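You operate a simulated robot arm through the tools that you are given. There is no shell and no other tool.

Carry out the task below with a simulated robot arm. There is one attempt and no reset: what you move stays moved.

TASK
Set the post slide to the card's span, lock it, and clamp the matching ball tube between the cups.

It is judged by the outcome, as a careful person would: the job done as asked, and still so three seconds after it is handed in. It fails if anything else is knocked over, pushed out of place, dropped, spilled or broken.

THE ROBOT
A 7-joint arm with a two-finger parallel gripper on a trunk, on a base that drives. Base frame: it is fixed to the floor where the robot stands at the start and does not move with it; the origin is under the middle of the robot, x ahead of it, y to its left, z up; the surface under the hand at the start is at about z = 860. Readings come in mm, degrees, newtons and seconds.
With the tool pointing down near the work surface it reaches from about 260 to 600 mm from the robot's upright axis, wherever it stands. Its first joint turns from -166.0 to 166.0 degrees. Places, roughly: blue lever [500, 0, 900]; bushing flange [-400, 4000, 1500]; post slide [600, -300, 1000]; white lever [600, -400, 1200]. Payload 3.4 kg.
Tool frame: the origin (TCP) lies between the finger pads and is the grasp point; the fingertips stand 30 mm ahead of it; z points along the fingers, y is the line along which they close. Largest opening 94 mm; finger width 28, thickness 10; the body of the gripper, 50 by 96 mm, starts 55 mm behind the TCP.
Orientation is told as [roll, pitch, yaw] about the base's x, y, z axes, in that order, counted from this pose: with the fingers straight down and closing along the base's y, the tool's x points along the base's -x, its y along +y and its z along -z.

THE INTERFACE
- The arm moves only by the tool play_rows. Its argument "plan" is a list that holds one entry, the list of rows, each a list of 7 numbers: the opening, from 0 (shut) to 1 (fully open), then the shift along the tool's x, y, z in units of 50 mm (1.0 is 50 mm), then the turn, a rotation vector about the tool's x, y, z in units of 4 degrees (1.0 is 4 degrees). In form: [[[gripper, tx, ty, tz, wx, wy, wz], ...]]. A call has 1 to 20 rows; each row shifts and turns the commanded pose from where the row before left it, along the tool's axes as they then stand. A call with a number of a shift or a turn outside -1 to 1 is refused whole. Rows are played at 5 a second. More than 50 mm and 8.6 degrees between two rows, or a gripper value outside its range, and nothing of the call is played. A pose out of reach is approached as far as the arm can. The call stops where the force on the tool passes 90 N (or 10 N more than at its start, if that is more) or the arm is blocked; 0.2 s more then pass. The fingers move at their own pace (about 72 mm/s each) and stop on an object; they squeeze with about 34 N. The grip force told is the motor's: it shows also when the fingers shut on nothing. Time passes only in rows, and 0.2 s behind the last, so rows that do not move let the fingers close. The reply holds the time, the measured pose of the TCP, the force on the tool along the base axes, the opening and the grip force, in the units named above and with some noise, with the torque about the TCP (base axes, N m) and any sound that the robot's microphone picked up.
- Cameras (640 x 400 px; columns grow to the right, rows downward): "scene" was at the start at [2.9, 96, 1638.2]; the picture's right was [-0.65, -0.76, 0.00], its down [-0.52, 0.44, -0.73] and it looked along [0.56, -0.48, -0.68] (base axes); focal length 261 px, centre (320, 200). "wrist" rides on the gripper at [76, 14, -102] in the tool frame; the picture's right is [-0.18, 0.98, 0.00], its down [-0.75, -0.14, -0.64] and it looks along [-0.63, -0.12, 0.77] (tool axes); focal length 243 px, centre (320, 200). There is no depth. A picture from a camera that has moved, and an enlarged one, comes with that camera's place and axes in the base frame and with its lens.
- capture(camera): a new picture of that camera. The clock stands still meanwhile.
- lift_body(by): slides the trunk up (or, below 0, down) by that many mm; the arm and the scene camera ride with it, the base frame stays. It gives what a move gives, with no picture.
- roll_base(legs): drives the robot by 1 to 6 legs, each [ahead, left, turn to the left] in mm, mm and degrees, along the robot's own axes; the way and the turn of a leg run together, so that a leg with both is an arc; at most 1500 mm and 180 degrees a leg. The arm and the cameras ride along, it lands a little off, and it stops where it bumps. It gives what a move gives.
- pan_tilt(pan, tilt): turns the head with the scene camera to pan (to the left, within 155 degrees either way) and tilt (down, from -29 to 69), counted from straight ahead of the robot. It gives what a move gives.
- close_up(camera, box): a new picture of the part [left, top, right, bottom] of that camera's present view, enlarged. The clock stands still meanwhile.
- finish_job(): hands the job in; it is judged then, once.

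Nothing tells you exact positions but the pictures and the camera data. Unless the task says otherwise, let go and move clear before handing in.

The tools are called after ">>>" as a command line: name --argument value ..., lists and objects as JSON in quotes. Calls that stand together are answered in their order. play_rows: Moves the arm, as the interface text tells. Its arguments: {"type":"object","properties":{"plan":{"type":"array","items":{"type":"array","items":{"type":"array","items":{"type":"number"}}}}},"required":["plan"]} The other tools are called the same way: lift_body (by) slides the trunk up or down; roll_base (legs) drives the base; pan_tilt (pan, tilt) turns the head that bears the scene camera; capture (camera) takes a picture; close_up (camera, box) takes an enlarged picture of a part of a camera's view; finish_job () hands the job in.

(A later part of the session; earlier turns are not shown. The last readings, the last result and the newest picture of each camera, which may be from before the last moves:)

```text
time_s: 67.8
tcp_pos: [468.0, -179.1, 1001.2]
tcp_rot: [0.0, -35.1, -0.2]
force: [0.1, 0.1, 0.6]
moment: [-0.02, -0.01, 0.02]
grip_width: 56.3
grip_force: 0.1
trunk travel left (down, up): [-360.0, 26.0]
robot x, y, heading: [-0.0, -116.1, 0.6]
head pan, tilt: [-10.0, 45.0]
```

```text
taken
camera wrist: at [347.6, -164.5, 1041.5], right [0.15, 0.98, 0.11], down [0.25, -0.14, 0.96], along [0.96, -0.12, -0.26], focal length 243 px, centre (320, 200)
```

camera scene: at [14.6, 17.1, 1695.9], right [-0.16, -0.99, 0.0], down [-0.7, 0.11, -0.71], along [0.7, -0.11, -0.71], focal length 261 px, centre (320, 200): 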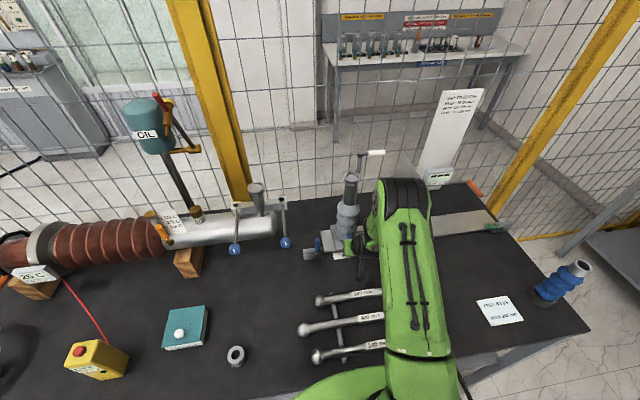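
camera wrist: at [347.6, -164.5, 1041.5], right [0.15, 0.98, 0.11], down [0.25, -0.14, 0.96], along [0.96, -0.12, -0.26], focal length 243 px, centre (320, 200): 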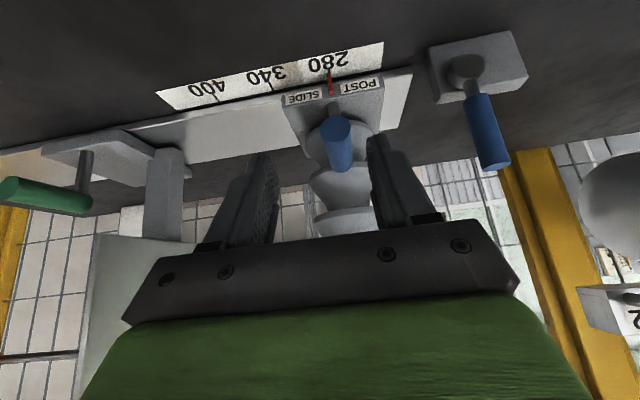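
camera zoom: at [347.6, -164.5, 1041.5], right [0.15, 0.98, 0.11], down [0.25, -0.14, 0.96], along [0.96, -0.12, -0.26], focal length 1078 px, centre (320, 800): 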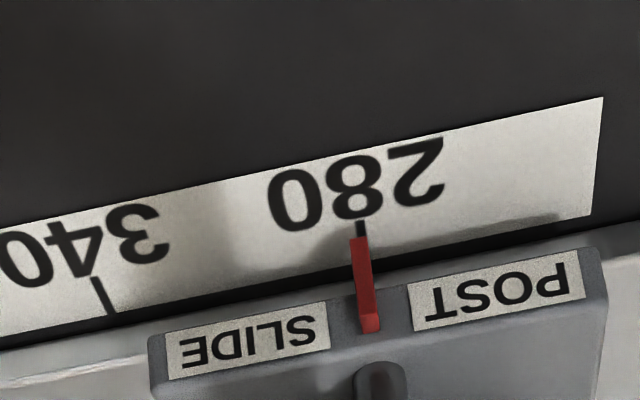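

The slide stands at 280 (within about 1 mm). Next I'll lock it by pushing the upright blue lever back left and down with closed fingers from the front, with the hand pitched nearly level so it stays below lever 2.

>>> play_rows --plan '[[[0.3, 0, 0.3, -0.5, 0, 0, 0], [0, 0, 0.5, 0, 0, 0, 0], [0, 0, 0.55, 0, 0, -1, 0], [0, 0, 0, 0, 0, -1, 0], [0, 0, 0, 0, 0, -1, 0], [0, 0, 0, 0, 0, -1, 0], [0, 0, 0, 0, 0, -1, 0], [0, 0, 0, 0, 0, -1, 0], [0, 0, 0, 0, 0, 0, 0]]]'

>>> capture --camera "wrist"

>>> capture --camera "scene"

```text
time_s: 69.8
tcp_pos: [455.3, -114.0, 1021.4]
tcp_rot: [0.1, -59.2, -0.3]
force: [0.1, 0.1, 0.2]
moment: [-0.01, 0.01, 0.03]
grip_width: 0.0
grip_force: 33.4
trunk travel left (down, up): [-360.0, 26.0]
robot x, y, heading: [-4.0, -117.6, 0.6]
head pan, tilt: [-10.0, 45.0]
```

```text
taken
camera wrist: at [328.0, -99.2, 1009.9], right [0.1, 0.98, 0.16], down [-0.17, -0.14, 0.98], along [0.98, -0.12, 0.15], focal length 243 px, centre (320, 200)
```

wrist: 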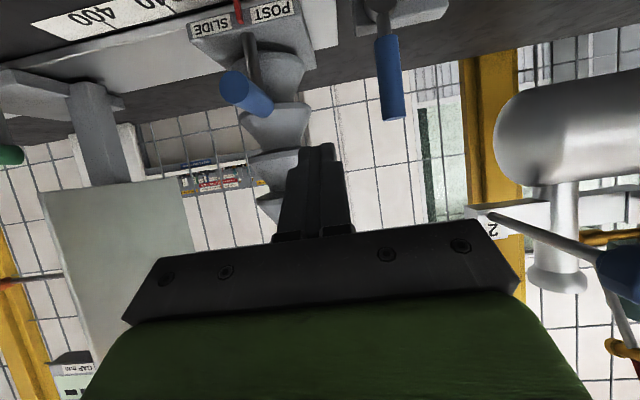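

```text
taken
camera scene: at [13.7, 16.7, 1696.1], right [-0.16, -0.99, 0.0], down [-0.7, 0.11, -0.71], along [0.7, -0.11, -0.71], focal length 261 px, centre (320, 200)
```

scene: 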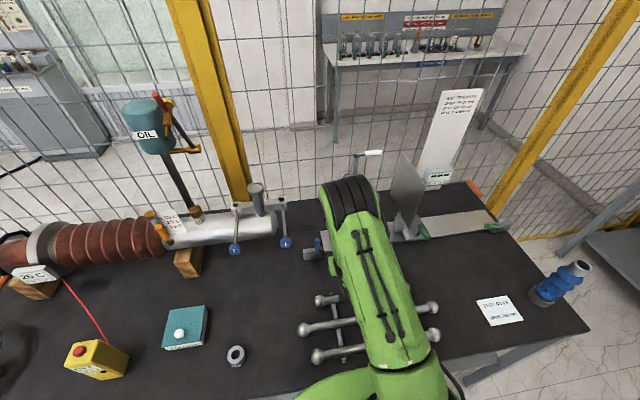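

>>> play_rows --plan '[[[0, 0.08, 0.06, 0.5, 0, 0, 0], [0, 0.08, 0.06, 0.5, 0, 0, 0], [0, 0.08, 0, 0.53, 0, 0, 0], [0, 0, 0, 0, 0, 0, 0]]]'

>>> capture --camera "wrist"

>>> close_up --camera "scene" --box '[280, 200, 400, 275]'

```text
time_s: 70.8
tcp_pos: [510.0, -106.7, 972.8]
tcp_rot: [0.2, -59.1, -0.3]
force: [-1.1, -0.9, 0.2]
moment: [0.03, 0.01, 0.01]
grip_width: 0.0
grip_force: 32.9
trunk travel left (down, up): [-360.0, 26.0]
robot x, y, heading: [-3.5, -115.5, 0.8]
head pan, tilt: [-10.0, 45.0]
```

```text
taken
camera wrist: at [383.9, -91.8, 960.5], right [0.1, 0.98, 0.16], down [-0.16, -0.14, 0.98], along [0.98, -0.12, 0.15], focal length 243 px, centre (320, 200)
```

wrist: 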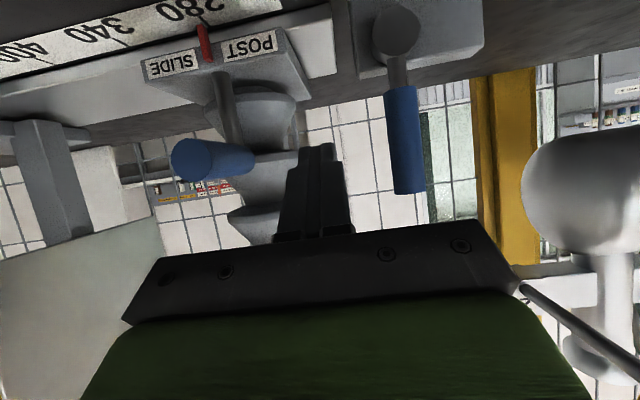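

```text
5.33 times, centred on (340, 238) of scene
camera zoom: at [13.1, 17.7, 1696.0], right [-0.16, -0.99, 0.0], down [-0.7, 0.11, -0.71], along [0.7, -0.11, -0.71], focal length 1392 px, centre (213, 0)
```

zoom: 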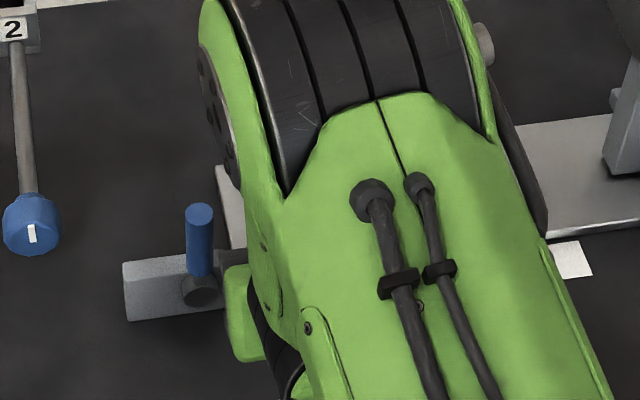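

>>> play_rows --plan '[[[0, 0, 0.27, 0, 0, 0, 0], [0, 0, 0.27, 0, 0, 0, 0], [0, -0.086, 0.25, -0.05, 0, 0, 0], [0, -0.027, 0.29, -0.016, 0, 0, 0], [0, 0, 0, 0, 0, 0, 0]]]'

>>> capture --camera "wrist"

```text
time_s: 72.0
tcp_pos: [513.3, -51.6, 978.5]
tcp_rot: [0.2, -59.1, -0.4]
force: [0.0, 0.4, 0.0]
moment: [0.01, -0.02, 0.0]
grip_width: 0.0
grip_force: 33.0
trunk travel left (down, up): [-360.0, 26.0]
robot x, y, heading: [-4.3, -121.9, 0.7]
head pan, tilt: [-10.0, 45.0]
```

```text
taken
camera wrist: at [386.5, -38.1, 966.8], right [0.1, 0.98, 0.16], down [-0.16, -0.14, 0.98], along [0.98, -0.12, 0.15], focal length 243 px, centre (320, 200)
```

wrist: 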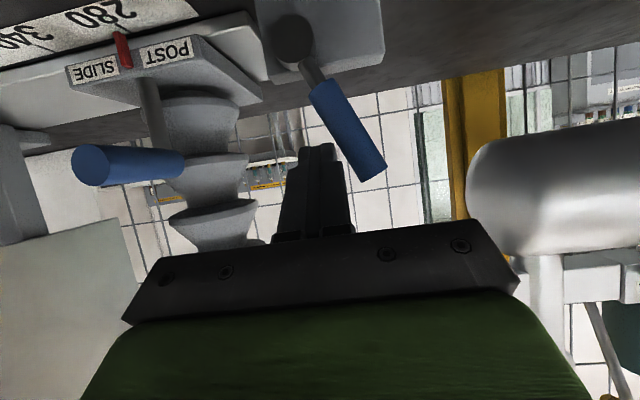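

>>> play_rows --plan '[[[0, 0.045, 0.31, 0.027, 0, 0, 0], [0, 0.127, 0.31, 0.076, 0, 0, 0], [0, 0.2, 0.25, 0.119, 0, 0, 0], [0, 0, 0, 0, 0, 0, 0]]]'

>>> capture --camera "wrist"

>>> capture --camera "scene"

```text
time_s: 73.0
tcp_pos: [513.3, -8.5, 955.7]
tcp_rot: [0.1, -59.1, -0.2]
force: [0.7, 0.5, 0.0]
moment: [-0.02, 0.05, 0.01]
grip_width: 0.0
grip_force: 33.1
trunk travel left (down, up): [-360.0, 26.0]
robot x, y, heading: [-2.6, -118.6, 0.7]
head pan, tilt: [-10.0, 45.0]
```

```text
taken
camera wrist: at [387.1, 6.4, 944.3], right [0.1, 0.98, 0.16], down [-0.17, -0.14, 0.98], along [0.98, -0.12, 0.15], focal length 243 px, centre (320, 200)
```

wrist: 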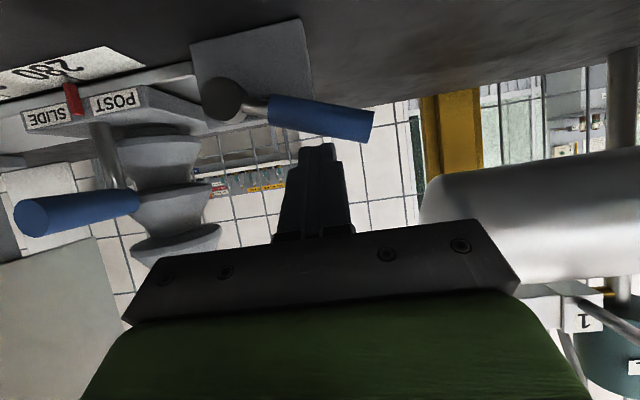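

```text
taken
camera scene: at [13.7, 17.3, 1696.0], right [-0.16, -0.99, 0.0], down [-0.7, 0.11, -0.71], along [0.7, -0.11, -0.71], focal length 261 px, centre (320, 200)
```

scene: 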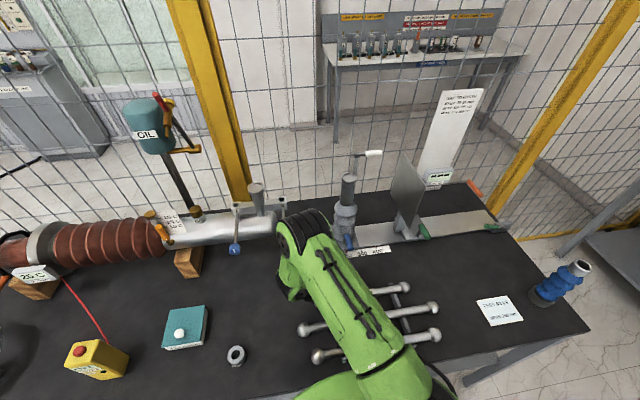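

The lever is near its original locked angle. I'll push down a bit more to feel its stop.

>>> play_rows --plan '[[[0, 0.1, 0.05, 0.06, 0, 0, 0], [0, 0.1, 0.05, 0.06, 0, 0, 0], [0, 0.1, 0, 0.06, 0, 0, 0], [0, 0, 0, 0, 0, 0, 0]]]'

>>> capture --camera "wrist"

```text
time_s: 74.0
tcp_pos: [513.3, -6.8, 953.4]
tcp_rot: [-0.1, -60.9, 0.0]
force: [0.4, -12.1, 65.4]
moment: [0.22, -1.22, -0.23]
grip_width: 0.0
grip_force: 33.3
trunk travel left (down, up): [-360.0, 26.0]
robot x, y, heading: [-3.9, -119.3, 0.5]
head pan, tilt: [-10.0, 45.0]
```

```text
taken
camera wrist: at [388.6, 7.0, 936.3], right [0.09, 0.98, 0.16], down [-0.19, -0.14, 0.97], along [0.98, -0.12, 0.18], focal length 243 px, centre (320, 200)
```

wrist: 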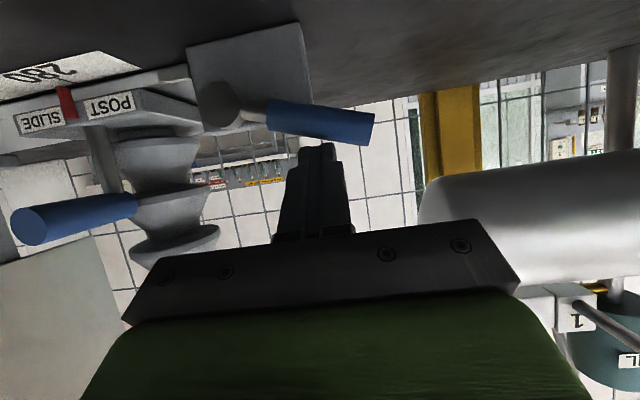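

The lever is firmly at its stop (65 N), so the slide is locked. I'll retreat and check the pointer again.

>>> play_rows --plan '[[[0, -0.2, 0, -0.12, 0, 0, 0], [0, -0.2, -0.4, -0.12, 0, 0, 0], [0, 0, -0.6, -0.5, 0, 0, 0], [0, 0, -0.4, -0.8, 0, 0, 0], [0.5, 0, 0, -0.8, 0, 0, 0], [0.5, -0.3, 0, -0.8, 0, 0, 0], [0.5, 0, 0, 0, 0, 0, 0]]]'

>>> capture --camera "wrist"

>>> close_up --camera "scene" --box '[290, 180, 400, 270]'

```text
time_s: 75.6
tcp_pos: [407.7, -75.0, 1033.5]
tcp_rot: [-0.1, -59.2, -0.2]
force: [-0.6, 1.0, -0.1]
moment: [-0.02, 0.0, -0.03]
grip_width: 47.0
grip_force: 0.0
out of reach, approached as far as the arm can: row 6
trunk travel left (down, up): [-360.0, 26.0]
robot x, y, heading: [-4.0, -119.7, 0.8]
head pan, tilt: [-10.0, 45.0]
```

```text
taken
camera wrist: at [281.6, -60.5, 1020.9], right [0.1, 0.98, 0.16], down [-0.17, -0.14, 0.98], along [0.98, -0.12, 0.15], focal length 243 px, centre (320, 200)
```

wrist: 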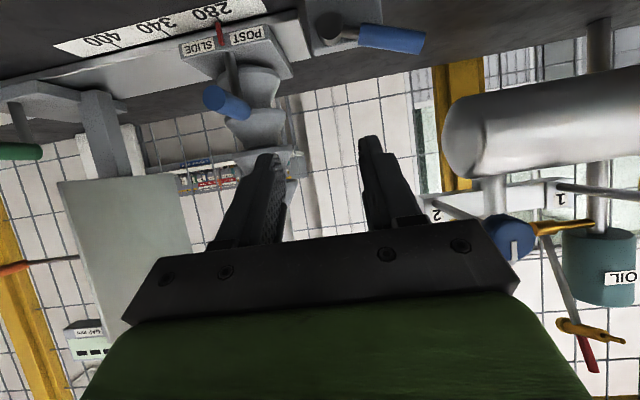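

```text
4.44 times, centred on (345, 225) of scene
camera zoom: at [13.5, 18.2, 1695.9], right [-0.16, -0.99, 0.0], down [-0.7, 0.11, -0.71], along [0.7, -0.11, -0.71], focal length 1160 px, centre (209, 89)
```

zoom: 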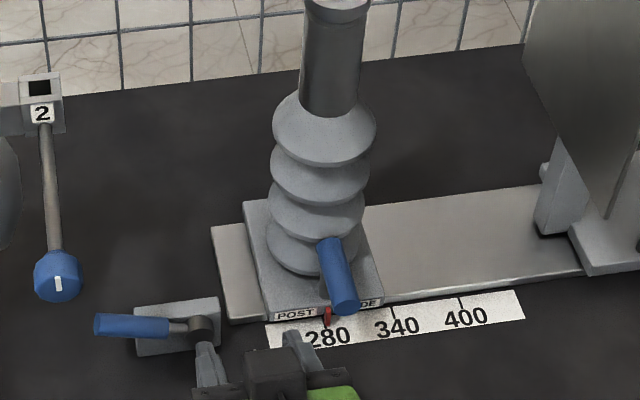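

The slide pointer sits at 280 and the lever is back. Now I'll turn the hand to point straight down with yaw 90° for picking up the 280 mm tube.

>>> play_rows --plan '[[[0.6, 0, 0, 0, -0.549, 0.549, -0.9655], [0.6, 0, 0, 0, -0.549, 0.549, -0.9655], [0.6, 0, 0, 0, -0.549, 0.549, -0.9655], [0.6, 0, 0, 0, -0.549, 0.549, -0.9655], [0.6, 0, 0, 0, -0.549, 0.549, -0.9655], [0.6, 0, 0, 0, -0.549, 0.549, -0.9655], [0.6, 0, 0, 0, -0.549, 0.549, -0.9655], [0.6, 0, 0, 0, -0.549, 0.549, -0.9655], [0.6, 0, 0, 0, -0.549, 0.549, -0.9655], [0.6, 0, 0, 0, -0.549, 0.549, -0.9655], [0.6, 0, 0, 0, -0.549, 0.549, -0.9655], [0.6, 0, 0, 0, -0.549, 0.549, -0.9655], [0.6, 0, 0, 0, -0.549, 0.549, -0.9655], [0.6, 0, 0, 0, -0.549, 0.549, -0.9655], [0.6, 0, 0, 0, -0.549, 0.549, -0.9655], [0.6, 0, 0, 0, -0.549, 0.549, -0.9655], [0.6, 0, 0, 0, -0.549, 0.549, -0.9655], [0.6, 0, 0, 0, -0.549, 0.549, -0.9655], [0.6, 0, 0, 0, -0.549, 0.549, -0.9655], [0.6, 0, 0, 0, -0.549, 0.549, -0.9655]]]'

>>> capture --camera "wrist"

>>> capture --camera "scene"

```text
time_s: 79.8
tcp_pos: [407.9, -73.6, 1034.7]
tcp_rot: [-1.9, -2.3, 86.1]
force: [0.3, -0.7, -1.0]
moment: [0.03, 0.01, 0.01]
grip_width: 56.6
grip_force: 0.1
trunk travel left (down, up): [-360.0, 26.0]
robot x, y, heading: [-8.1, -119.6, 0.6]
head pan, tilt: [-10.0, 45.0]
```

```text
taken
camera wrist: at [385.9, -152.2, 1134.5], right [-0.97, 0.25, -0.02], down [0.17, 0.72, 0.68], along [0.19, 0.65, -0.74], focal length 243 px, centre (320, 200)
```

wrist: 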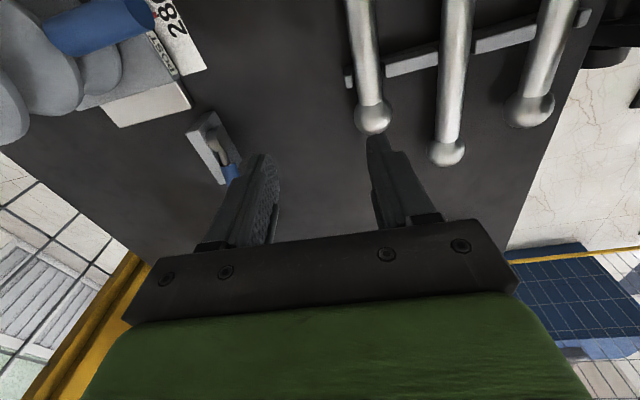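

```text
taken
camera scene: at [14.0, 18.3, 1695.9], right [-0.16, -0.99, 0.0], down [-0.7, 0.11, -0.71], along [0.7, -0.11, -0.71], focal length 261 px, centre (320, 200)
```

scene: 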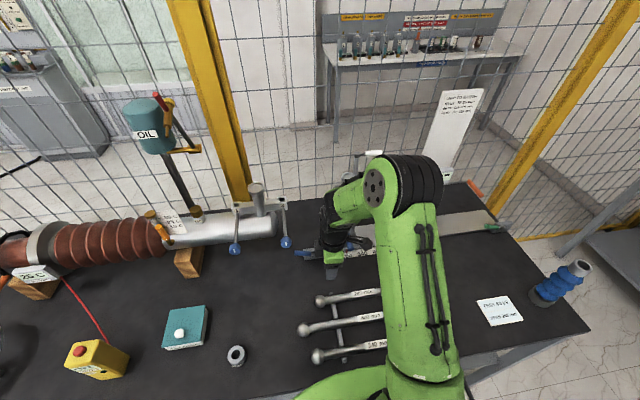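

>>> play_rows --plan '[[[0.6, 0, 0, 0, -0.549, 0.549, -0.9655], [0.6, 0.74, 0.333, 0.23, 0, 0, 0], [0.6, 0.74, 0.333, 0.23, 0, 0, 0], [0.6, 0.74, 0.333, 0.23, 0, 0, 0], [0.6, 0, 0, 0, 0, 0, 0]]]'

>>> capture --camera "wrist"

>>> close_up --camera "scene" --box '[290, 220, 440, 320]'

```text
time_s: 81.0
tcp_pos: [360.0, -186.5, 999.1]
tcp_rot: [0.1, 0.0, 89.7]
force: [0.4, 0.1, 0.0]
moment: [-0.02, 0.0, 0.0]
grip_width: 56.4
grip_force: 0.1
trunk travel left (down, up): [-360.0, 26.0]
robot x, y, heading: [-3.3, -118.2, 0.9]
head pan, tilt: [-10.0, 45.0]
```

```text
taken
camera wrist: at [346.7, -264.2, 1102.6], right [-0.98, 0.19, 0.0], down [0.15, 0.75, 0.64], along [0.12, 0.63, -0.77], focal length 243 px, centre (320, 200)
```

wrist: 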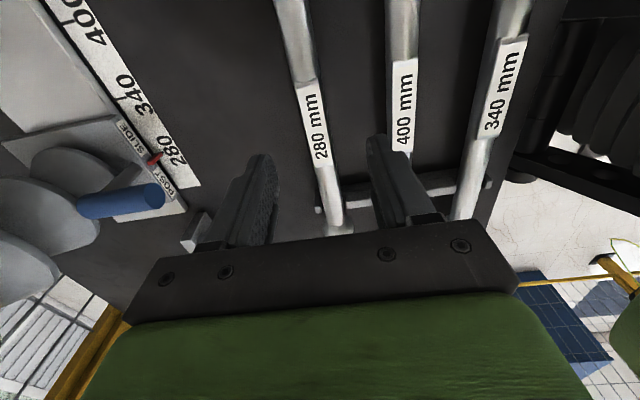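

```text
4.00 times, centred on (365, 270) of scene
camera zoom: at [13.9, 18.7, 1695.9], right [-0.16, -0.99, 0.0], down [-0.7, 0.11, -0.71], along [0.7, -0.11, -0.71], focal length 1044 px, centre (140, -80)
```

zoom: 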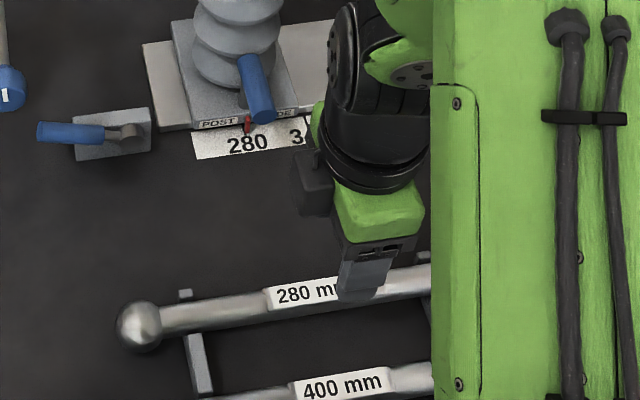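

>>> close_up --camera "wrist" --box '[250, 0, 390, 90]'

>>> close_up --camera "wrist" --box '[270, 130, 410, 240]'

```text
4.44 times, centred on (320, 45) of wrist
camera zoom: at [346.7, -264.2, 1102.6], right [-0.98, 0.19, 0.0], down [0.15, 0.75, 0.64], along [0.12, 0.63, -0.77], focal length 1078 px, centre (320, 889)
```

zoom: 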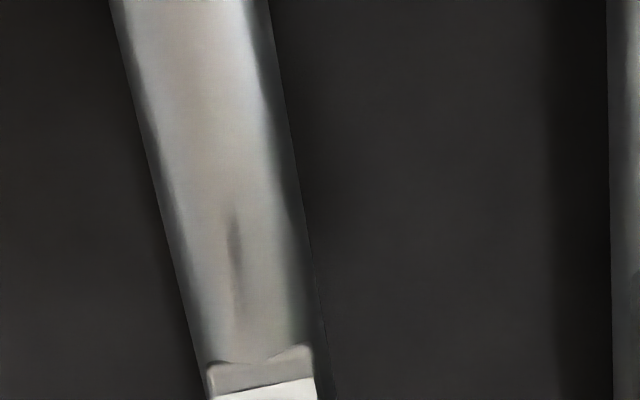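

```text
3.64 times, centred on (340, 185) of wrist
camera zoom: at [346.7, -264.2, 1102.6], right [-0.98, 0.19, 0.0], down [0.15, 0.75, 0.64], along [0.12, 0.63, -0.77], focal length 882 px, centre (247, 254)
```

zoom: 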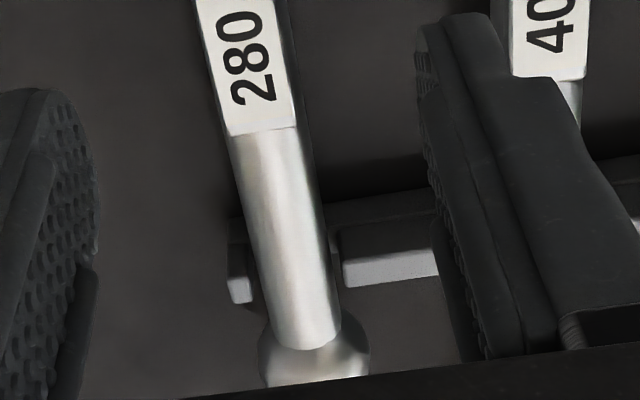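

The 280 tube lies at x≈367, centre y≈-183, z≈900. I'll descend on it and check before gripping.

>>> play_rows --plan '[[[0.6, -0.07, -0.14, 0.5, 0, 0, 0], [0.6, 0, 0, 0.5, 0, 0, 0], [0.6, 0, 0, 0.5, 0, 0, 0], [0.6, 0, 0, 0.4, 0, 0, 0], [0.6, 0, 0, 0, 0, 0, 0]]]'

>>> capture --camera "wrist"

```text
time_s: 82.2
tcp_pos: [365.0, -177.9, 904.8]
tcp_rot: [0.2, -0.1, 89.8]
force: [-0.1, 0.1, 0.3]
moment: [0.0, 0.02, -0.01]
grip_width: 56.5
grip_force: 0.1
trunk travel left (down, up): [-360.0, 26.0]
robot x, y, heading: [-5.9, -119.5, 0.7]
head pan, tilt: [-10.0, 45.0]
```

```text
taken
camera wrist: at [352.5, -254.7, 1007.2], right [-0.98, 0.19, 0.0], down [0.15, 0.75, 0.64], along [0.12, 0.63, -0.77], focal length 243 px, centre (320, 200)
```

wrist: 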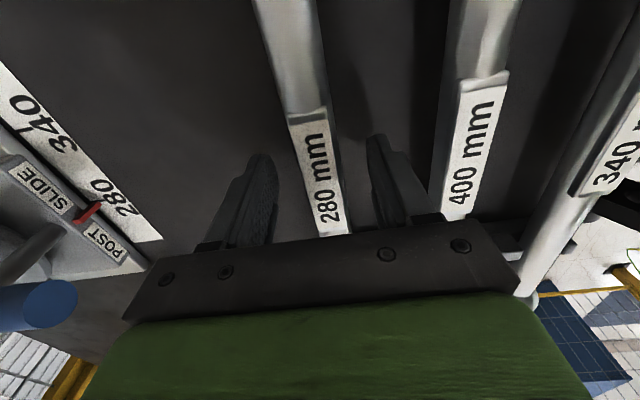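

>>> play_rows --plan '[[[0.6, 0.08, -0.02, 0.07, 0, 0, 0], [0.6, 0, 0, 0, 0, 0, 0], [0, 0, 0, 0, 0, 0, 0], [0, 0, 0, 0, 0, 0, 0], [0, 0, 0, 0, 0, 0, 0], [0, 0, 0, 0, 0, 0, 0]]]'

>>> capture --camera "wrist"

```text
time_s: 83.6
tcp_pos: [367.9, -182.9, 902.2]
tcp_rot: [0.2, -0.2, 89.7]
force: [-1.2, -0.1, 0.4]
moment: [-0.07, 0.02, 0.08]
grip_width: 23.6
grip_force: 34.0
trunk travel left (down, up): [-360.0, 26.0]
robot x, y, heading: [-4.5, -120.7, 0.9]
head pan, tilt: [-10.0, 45.0]
```

```text
taken
camera wrist: at [353.5, -259.6, 1004.1], right [-0.98, 0.19, 0.0], down [0.15, 0.75, 0.64], along [0.12, 0.63, -0.77], focal length 243 px, centre (320, 200)
```

wrist: 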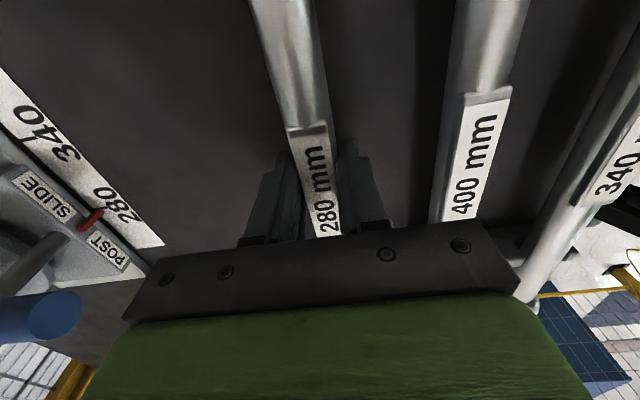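

The tube is gripped. I'll lift it straight up, slowly, and check.

>>> play_rows --plan '[[[0, 0, 0, -0.3, 0, 0, 0], [0, 0, 0, -0.5, 0, 0, 0], [0, 0, 0, -0.8, 0, 0, 0], [0, 0, 0, -0.8, 0, 0, 0], [0, 0, 0, -0.8, 0, 0, 0], [0, 0, 0, 0, 0, 0, 0]]]'

>>> capture --camera "wrist"

>>> capture --camera "scene"

```text
time_s: 85.0
tcp_pos: [367.2, -182.9, 1061.9]
tcp_rot: [0.3, -0.1, 89.7]
force: [-0.2, -0.4, -1.8]
moment: [0.0, 0.02, 0.0]
grip_width: 23.4
grip_force: 34.7
trunk travel left (down, up): [-360.0, 26.0]
robot x, y, heading: [-8.4, -116.8, 0.8]
head pan, tilt: [-10.0, 45.0]
```

```text
taken
camera wrist: at [353.7, -259.2, 1164.7], right [-0.98, 0.19, 0.0], down [0.15, 0.75, 0.64], along [0.12, 0.63, -0.77], focal length 243 px, centre (320, 200)
```

wrist: 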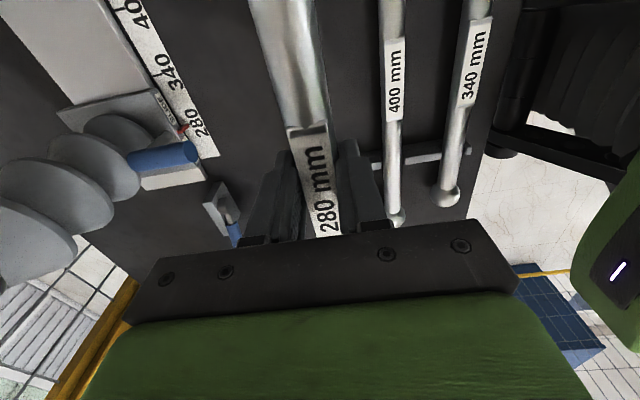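

```text
taken
camera scene: at [14.9, 17.5, 1695.9], right [-0.16, -0.99, 0.0], down [-0.7, 0.11, -0.71], along [0.7, -0.11, -0.71], focal length 261 px, centre (320, 200)
```

scene: 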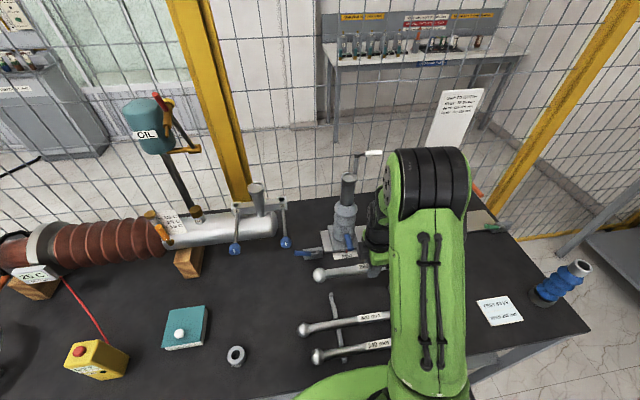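

The tube is held level. I'll raise it well above the cups, then shift the base left to centre on the span.

>>> play_rows --plan '[[[0, 0, 0, -0.8, 0, 0, 0], [0, 0, 0, -0.9, 0, 0, 0], [0, 0, 0, -0.9, 0, 0, 0], [0, 0, 0, -0.9, 0, 0, 0], [0, 0, 0, -0.9, 0, 0, 0], [0, 0, 0, -0.4, 0, 0, 0], [0, 0, 0, 0, 0, 0, 0]]]'

>>> roll_base --legs '[[0, 90, 0]]'

>>> capture --camera "scene"

>>> close_up --camera "scene" --box '[240, 130, 400, 250]'

```text
time_s: 86.6
tcp_pos: [367.2, -185.2, 1301.5]
tcp_rot: [0.2, 0.0, 89.7]
force: [0.2, 0.3, -2.4]
moment: [0.04, 0.03, -0.01]
grip_width: 23.2
grip_force: 34.4
trunk travel left (down, up): [-360.0, 26.0]
robot x, y, heading: [-4.8, -118.9, 0.5]
head pan, tilt: [-10.0, 45.0]
```

```text
time_s: 87.7
tcp_pos: [365.2, -95.0, 1301.2]
tcp_rot: [0.2, 0.0, 89.8]
force: [-0.5, -0.2, -1.8]
moment: [-0.03, -0.01, 0.02]
grip_width: 23.5
grip_force: 34.2
trunk travel left (down, up): [-360.0, 26.0]
robot x, y, heading: [-11.0, -30.1, 0.5]
head pan, tilt: [-10.0, 45.0]
```

```text
taken
camera scene: at [12.6, 106.6, 1695.8], right [-0.16, -0.99, 0.0], down [-0.7, 0.11, -0.71], along [0.7, -0.11, -0.71], focal length 261 px, centre (320, 200)
```

scene: 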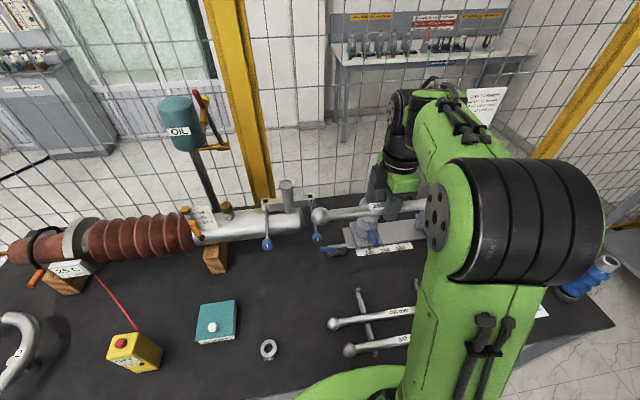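

```text
3.33 times, centred on (320, 190) of scene
camera zoom: at [12.6, 106.6, 1695.8], right [-0.16, -0.99, 0.0], down [-0.7, 0.11, -0.71], along [0.7, -0.11, -0.71], focal length 870 px, centre (320, 233)
```

zoom: 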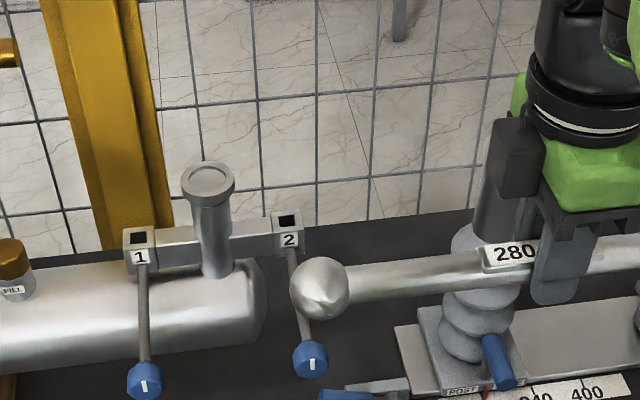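

The bushing cup is at about (597, 110, 1180), so the post cup should be near (600, -170, 1180). I'll pitch the hand forward 28° about the tube axis for reach, then move in high.

>>> play_rows --plan '[[[0, 0, 0, 0, 1, 0, 0], [0, 0, 0, 0, 1, 0, 0], [0, 0, 0, 0, 1, 0, 0], [0, 0, 0, 0, 1, 0, 0], [0, 0, 0, 0, 1, 0, 0], [0, 0, 0, 0, 1, 0, 0], [0, 0, 0, 0, 1, 0, 0], [0, 0, 0, 0, 0, 0, 0]]]'

>>> capture --camera "scene"

```text
time_s: 89.5
tcp_pos: [367.7, -96.6, 1301.4]
tcp_rot: [-27.7, -0.1, 89.8]
force: [0.5, 0.3, -1.8]
moment: [-0.03, -0.01, 0.01]
grip_width: 23.3
grip_force: 33.9
trunk travel left (down, up): [-360.0, 26.0]
robot x, y, heading: [-6.0, -32.2, 0.8]
head pan, tilt: [-10.0, 45.0]
```

```text
taken
camera scene: at [13.0, 105.0, 1696.0], right [-0.16, -0.99, 0.0], down [-0.7, 0.11, -0.71], along [0.7, -0.11, -0.71], focal length 261 px, centre (320, 200)
```

scene: 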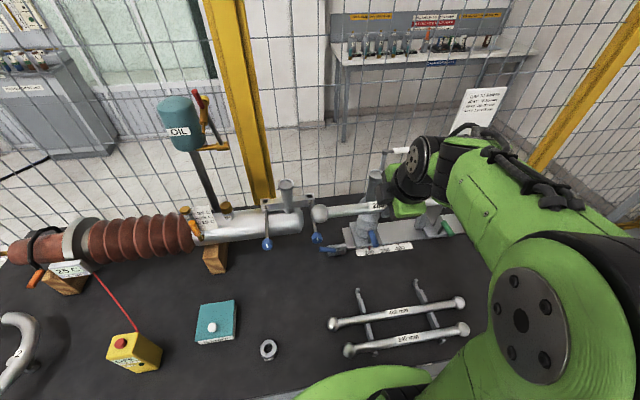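

>>> play_rows --plan '[[[0, -0.22, -0.667, 0.37, 0, 0, 0], [0, -0.22, -0.667, 0.37, 0, 0, 0], [0, -0.22, -0.667, 0.37, 0, 0, 0], [0, -0.22, -0.667, 0.37, 0, 0, 0], [0, 0, 0, 0, 0, 0, 0]]]'

>>> capture --camera "scene"

>>> close_up --camera "scene" --box '[250, 130, 420, 260]'

>>> capture --camera "wrist"

```text
time_s: 90.7
tcp_pos: [519.5, -52.4, 1296.0]
tcp_rot: [-27.7, -0.2, 89.8]
force: [-0.1, 0.3, -1.5]
moment: [-0.01, 0.0, 0.02]
grip_width: 23.6
grip_force: 33.6
trunk travel left (down, up): [-360.0, 26.0]
robot x, y, heading: [-5.6, -30.8, 0.6]
head pan, tilt: [-10.0, 45.0]
```

```text
taken
camera scene: at [10.5, 104.6, 1696.0], right [-0.16, -0.99, 0.0], down [-0.7, 0.11, -0.71], along [0.7, -0.11, -0.71], focal length 261 px, centre (320, 200)
```

scene: 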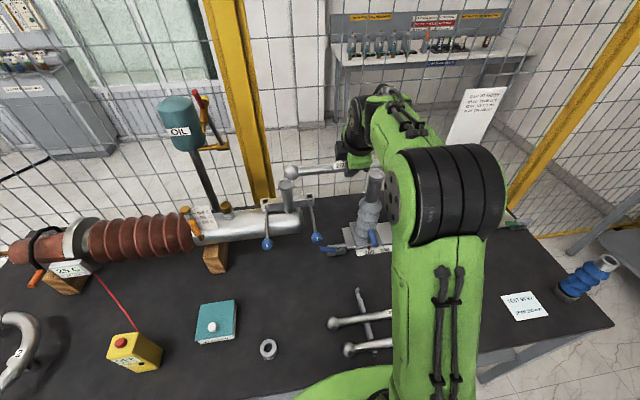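

```text
3.08 times, centred on (335, 195) of scene
camera zoom: at [10.5, 104.6, 1696.0], right [-0.16, -0.99, 0.0], down [-0.7, 0.11, -0.71], along [0.7, -0.11, -0.71], focal length 803 px, centre (274, 215)
```

zoom: 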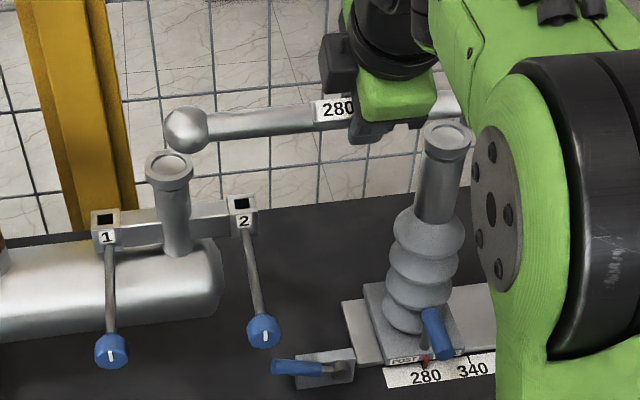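

```text
taken
camera wrist: at [459.2, -127.7, 1380.3], right [-0.87, 0.19, -0.46], down [-0.17, 0.75, 0.63], along [0.46, 0.63, -0.62], focal length 243 px, centre (320, 200)
```

wrist: 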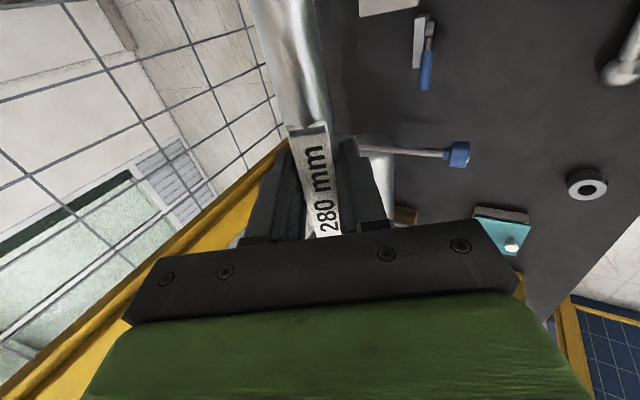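

Both cups are visible now, at about (603, 109, 1180) and (602, -170, 1180), a spacing of about 280 mm as set. I'll move the tube above them while staying high.

>>> play_rows --plan '[[[0, -0.1, -0.36, 0.19, 0, 0, 0], [0, -0.1, -0.36, 0.19, 0, 0, 0], [0, -0.1, -0.36, 0.19, 0, 0, 0], [0, -0.09, -0.36, 0.19, 0, 0, 0], [0, 0, 0, 0, 0, 0, 0]]]'

>>> capture --camera "scene"

>>> close_up --camera "scene" --box '[260, 130, 430, 240]'

```text
time_s: 91.9
tcp_pos: [598.7, -34.2, 1299.1]
tcp_rot: [-27.8, -0.1, 89.8]
force: [0.3, 0.8, -2.4]
moment: [-0.01, -0.01, 0.01]
grip_width: 23.3
grip_force: 33.6
trunk travel left (down, up): [-360.0, 26.0]
robot x, y, heading: [-7.4, -27.9, 0.9]
head pan, tilt: [-10.0, 45.0]
```

```text
taken
camera scene: at [11.7, 105.2, 1696.0], right [-0.16, -0.99, 0.0], down [-0.7, 0.11, -0.71], along [0.7, -0.11, -0.71], focal length 261 px, centre (320, 200)
```

scene: 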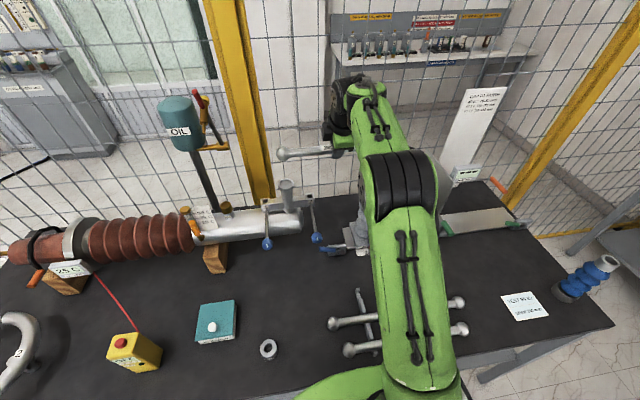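

```text
3.64 times, centred on (345, 185) of scene
camera zoom: at [11.7, 105.2, 1696.0], right [-0.16, -0.99, 0.0], down [-0.7, 0.11, -0.71], along [0.7, -0.11, -0.71], focal length 949 px, centre (229, 254)
```

zoom: 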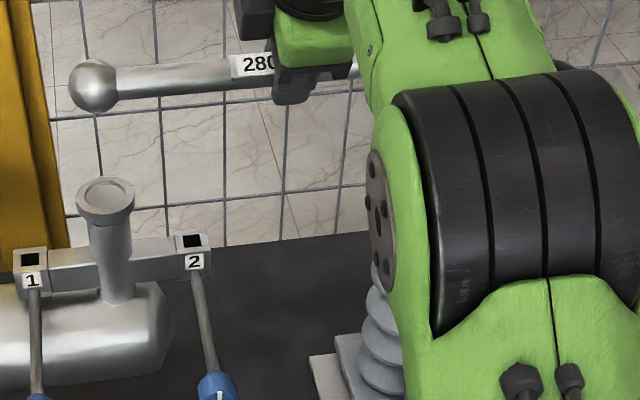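

>>> play_rows --plan '[[[0, -0.02, 0.18, 0.35, 0, 0, 0], [0, 0, 0.18, 0.35, 0, 0, 0], [0, 0, 0.18, 0.35, 0, 0, 0], [0, 0, 0.1, 0.2, 0, 0, 0], [0, 0, 0, 0, 0, 0, 0]]]'

>>> close_up --camera "scene" --box '[250, 140, 410, 240]'

>>> capture --camera "wrist"

```text
time_s: 93.1
tcp_pos: [600.4, -32.3, 1228.5]
tcp_rot: [-27.9, -0.1, 89.7]
force: [-0.1, -0.3, -2.3]
moment: [-0.03, 0.0, 0.01]
grip_width: 23.3
grip_force: 34.3
trunk travel left (down, up): [-360.0, 26.0]
robot x, y, heading: [-8.0, -29.7, 1.0]
head pan, tilt: [-10.0, 45.0]
```

```text
4.00 times, centred on (330, 190) of scene
camera zoom: at [12.8, 105.1, 1696.0], right [-0.16, -0.99, 0.0], down [-0.7, 0.11, -0.71], along [0.7, -0.11, -0.71], focal length 1044 px, centre (280, 240)
```

zoom: 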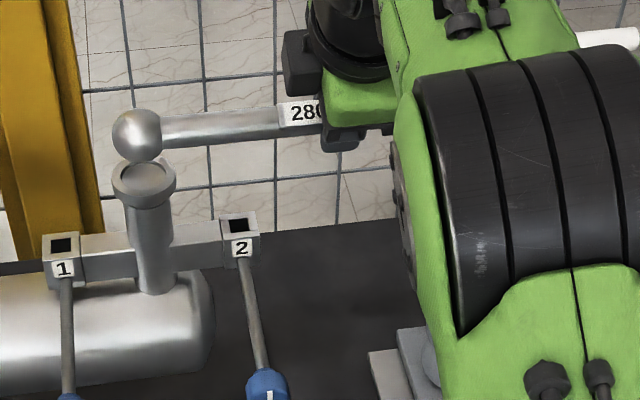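

```text
taken
camera wrist: at [541.4, -108.2, 1311.8], right [-0.87, 0.19, -0.46], down [-0.17, 0.75, 0.63], along [0.46, 0.63, -0.62], focal length 243 px, centre (320, 200)
```

wrist: 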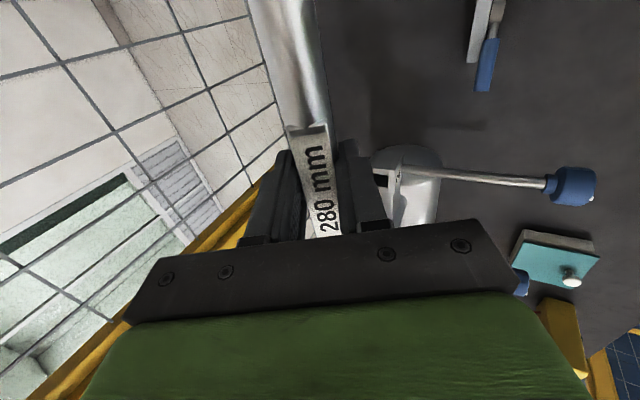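

>>> play_rows --plan '[[[0, 0.03, 0.075, 0.142, 0, 0, 0], [0, 0, 0.075, 0.142, 0, 0, 0], [0, 0, 0.075, 0.142, 0, 0, 0], [0, 0, 0, 0, 0, 0, 0]]]'

>>> close_up --camera "scene" --box '[260, 150, 340, 210]'

```text
time_s: 94.1
tcp_pos: [598.5, -32.2, 1204.4]
tcp_rot: [-28.2, 0.0, 89.9]
force: [1.1, 0.0, 14.0]
moment: [-0.42, -0.14, 0.23]
grip_width: 23.4
grip_force: 34.1
trunk travel left (down, up): [-360.0, 26.0]
robot x, y, heading: [-3.3, -29.8, 0.9]
head pan, tilt: [-10.0, 45.0]
```

```text
6.67 times, centred on (300, 180) of scene
camera zoom: at [10.6, 105.2, 1696.1], right [-0.16, -0.99, 0.0], down [-0.7, 0.11, -0.71], along [0.7, -0.11, -0.71], focal length 1740 px, centre (453, 333)
```

zoom: 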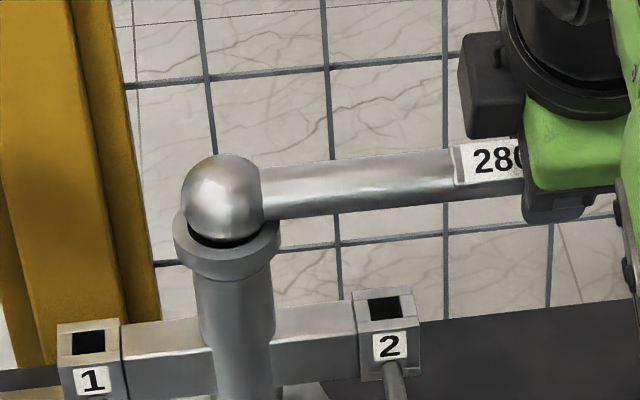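

Both balls touch something (14 N, nearly balanced), but the left ball looks a little high and back. I'll nudge 6 mm toward the robot and watch whether it settles lower.

>>> play_rows --plan '[[[0, 0.03, 0.106, -0.056, 0, 0, 0], [0, 0, 0, 0, 0, 0, 0]]]'

>>> close_up --camera "scene" --box '[260, 150, 340, 210]'

```text
time_s: 94.7
tcp_pos: [596.3, -32.7, 1206.5]
tcp_rot: [-28.3, -0.1, 89.9]
force: [13.3, 3.0, 25.0]
moment: [0.01, -0.32, 0.19]
grip_width: 23.3
grip_force: 34.1
trunk travel left (down, up): [-360.0, 26.0]
robot x, y, heading: [-2.3, -28.9, 1.0]
head pan, tilt: [-10.0, 45.0]
```

```text
6.67 times, centred on (300, 180) of scene
camera zoom: at [12.3, 106.2, 1696.0], right [-0.16, -0.99, 0.0], down [-0.7, 0.11, -0.71], along [0.7, -0.11, -0.71], focal length 1740 px, centre (453, 333)
```

zoom: 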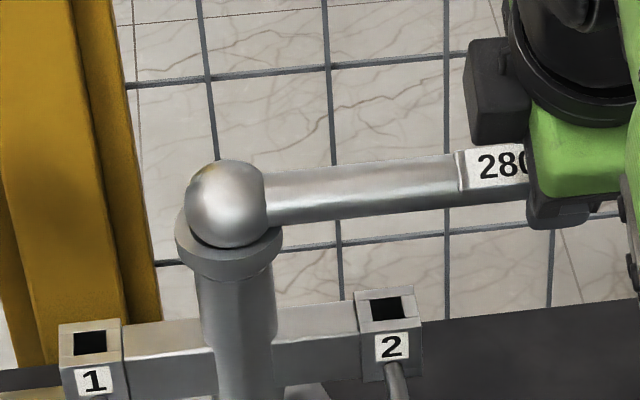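

Moving back was "uphill" (it pushes back +x), so the ball was already in its seat. I'll return to where it was.

>>> play_rows --plan '[[[0, 0, -0.12, 0.063, 0, 0, 0], [0, 0, 0, 0, 0, 0, 0]]]'

>>> close_up --camera "scene" --box '[260, 150, 340, 210]'

```text
time_s: 95.3
tcp_pos: [596.8, -33.4, 1205.4]
tcp_rot: [-28.0, 0.1, 89.8]
force: [-10.4, 5.6, 24.7]
moment: [0.03, 0.12, 0.31]
grip_width: 23.6
grip_force: 34.1
trunk travel left (down, up): [-360.0, 26.0]
robot x, y, heading: [-7.5, -32.4, 0.8]
head pan, tilt: [-10.0, 45.0]
```

```text
6.67 times, centred on (300, 180) of scene
camera zoom: at [5.4, 106.5, 1696.0], right [-0.16, -0.99, 0.0], down [-0.7, 0.11, -0.71], along [0.7, -0.11, -0.7], focal length 1740 px, centre (453, 333)
```

zoom: 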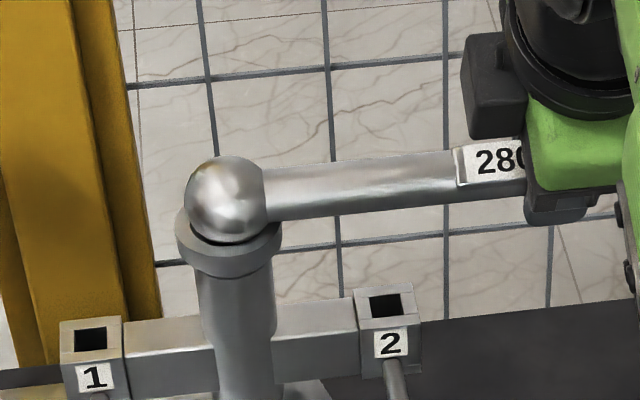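

Loads on both ends are equal and the lateral constraint is too (no yaw moment), so both balls are seated. I'll unload the arm before letting go.

>>> play_rows --plan '[[[0, -0.04, -0.03, -0.14, 0, 0, 0], [0, 0, 0, 0, 0, 0, 0]]]'

>>> close_up --camera "scene" --box '[260, 150, 340, 210]'

```text
time_s: 95.9
tcp_pos: [600.0, -34.4, 1207.9]
tcp_rot: [-27.6, 0.1, 89.7]
force: [0.5, 0.3, -2.3]
moment: [-0.01, 0.02, -0.02]
grip_width: 23.6
grip_force: 34.0
trunk travel left (down, up): [-360.0, 26.0]
robot x, y, heading: [-4.7, -29.7, 0.6]
head pan, tilt: [-10.0, 45.0]
```

```text
6.67 times, centred on (300, 180) of scene
camera zoom: at [12.9, 104.9, 1695.8], right [-0.16, -0.99, 0.0], down [-0.7, 0.11, -0.71], along [0.7, -0.11, -0.71], focal length 1740 px, centre (453, 333)
```

zoom: 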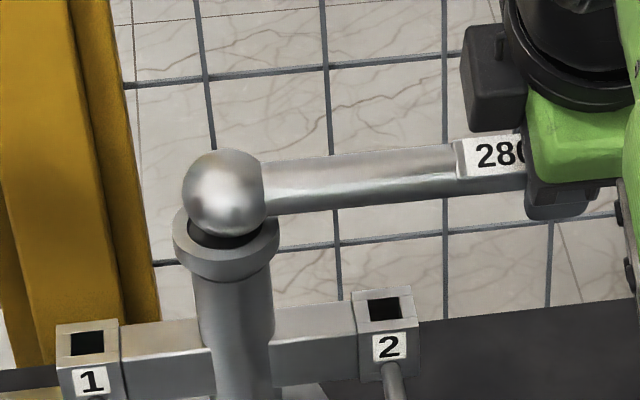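

>>> play_rows --plan '[[[0, -0.04, 0.082, 0.047, 0, 0, 0], [0, 0, 0.02, 0.035, 0, 0, 0], [0, 0, 0, 0, 0, 0, 0]]]'

>>> close_up --camera "scene" --box '[260, 150, 340, 210]'

```text
time_s: 96.7
tcp_pos: [598.3, -31.5, 1205.3]
tcp_rot: [-27.9, 0.1, 89.8]
force: [0.9, -1.1, 5.6]
moment: [-0.57, -0.07, 0.04]
grip_width: 23.3
grip_force: 34.2
trunk travel left (down, up): [-360.0, 26.0]
robot x, y, heading: [-7.2, -30.4, 0.7]
head pan, tilt: [-10.0, 45.0]
```

```text
6.67 times, centred on (300, 180) of scene
camera zoom: at [12.0, 105.0, 1696.0], right [-0.16, -0.99, 0.0], down [-0.7, 0.11, -0.71], along [0.7, -0.11, -0.71], focal length 1740 px, centre (453, 333)
```

zoom: 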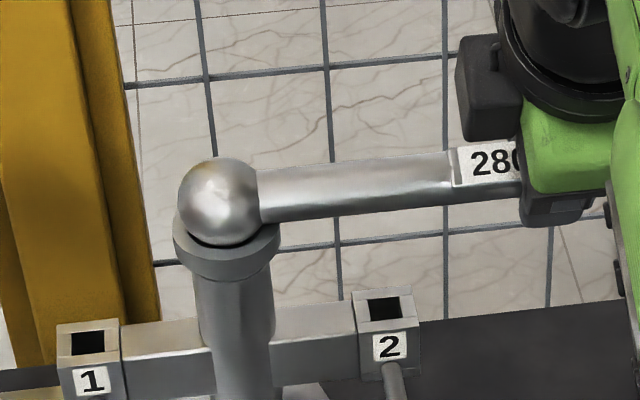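

>>> play_rows --plan '[[[0, 0.035, -0.01, -0.03, 0, 0, 0], [0, 0, 0.03, 0.06, 0, 0, 0], [0, 0, 0, 0, 0, 0, 0]]]'

>>> close_up --camera "scene" --box '[260, 150, 340, 210]'

```text
time_s: 97.5
tcp_pos: [597.8, -31.2, 1206.1]
tcp_rot: [-28.4, -0.1, 90.0]
force: [5.7, 4.0, 22.0]
moment: [0.22, -0.27, 0.35]
grip_width: 23.9
grip_force: 34.2
trunk travel left (down, up): [-360.0, 26.0]
robot x, y, heading: [-2.7, -30.5, 0.9]
head pan, tilt: [-10.0, 45.0]
```

```text
6.67 times, centred on (300, 180) of scene
camera zoom: at [10.5, 106.5, 1696.0], right [-0.16, -0.99, 0.0], down [-0.7, 0.11, -0.71], along [0.7, -0.11, -0.71], focal length 1740 px, centre (453, 333)
```

zoom: 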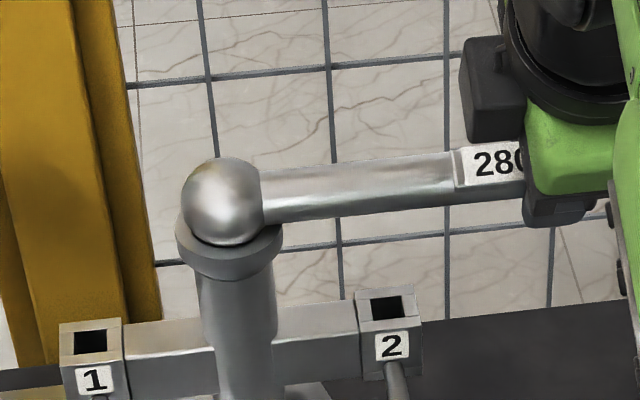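

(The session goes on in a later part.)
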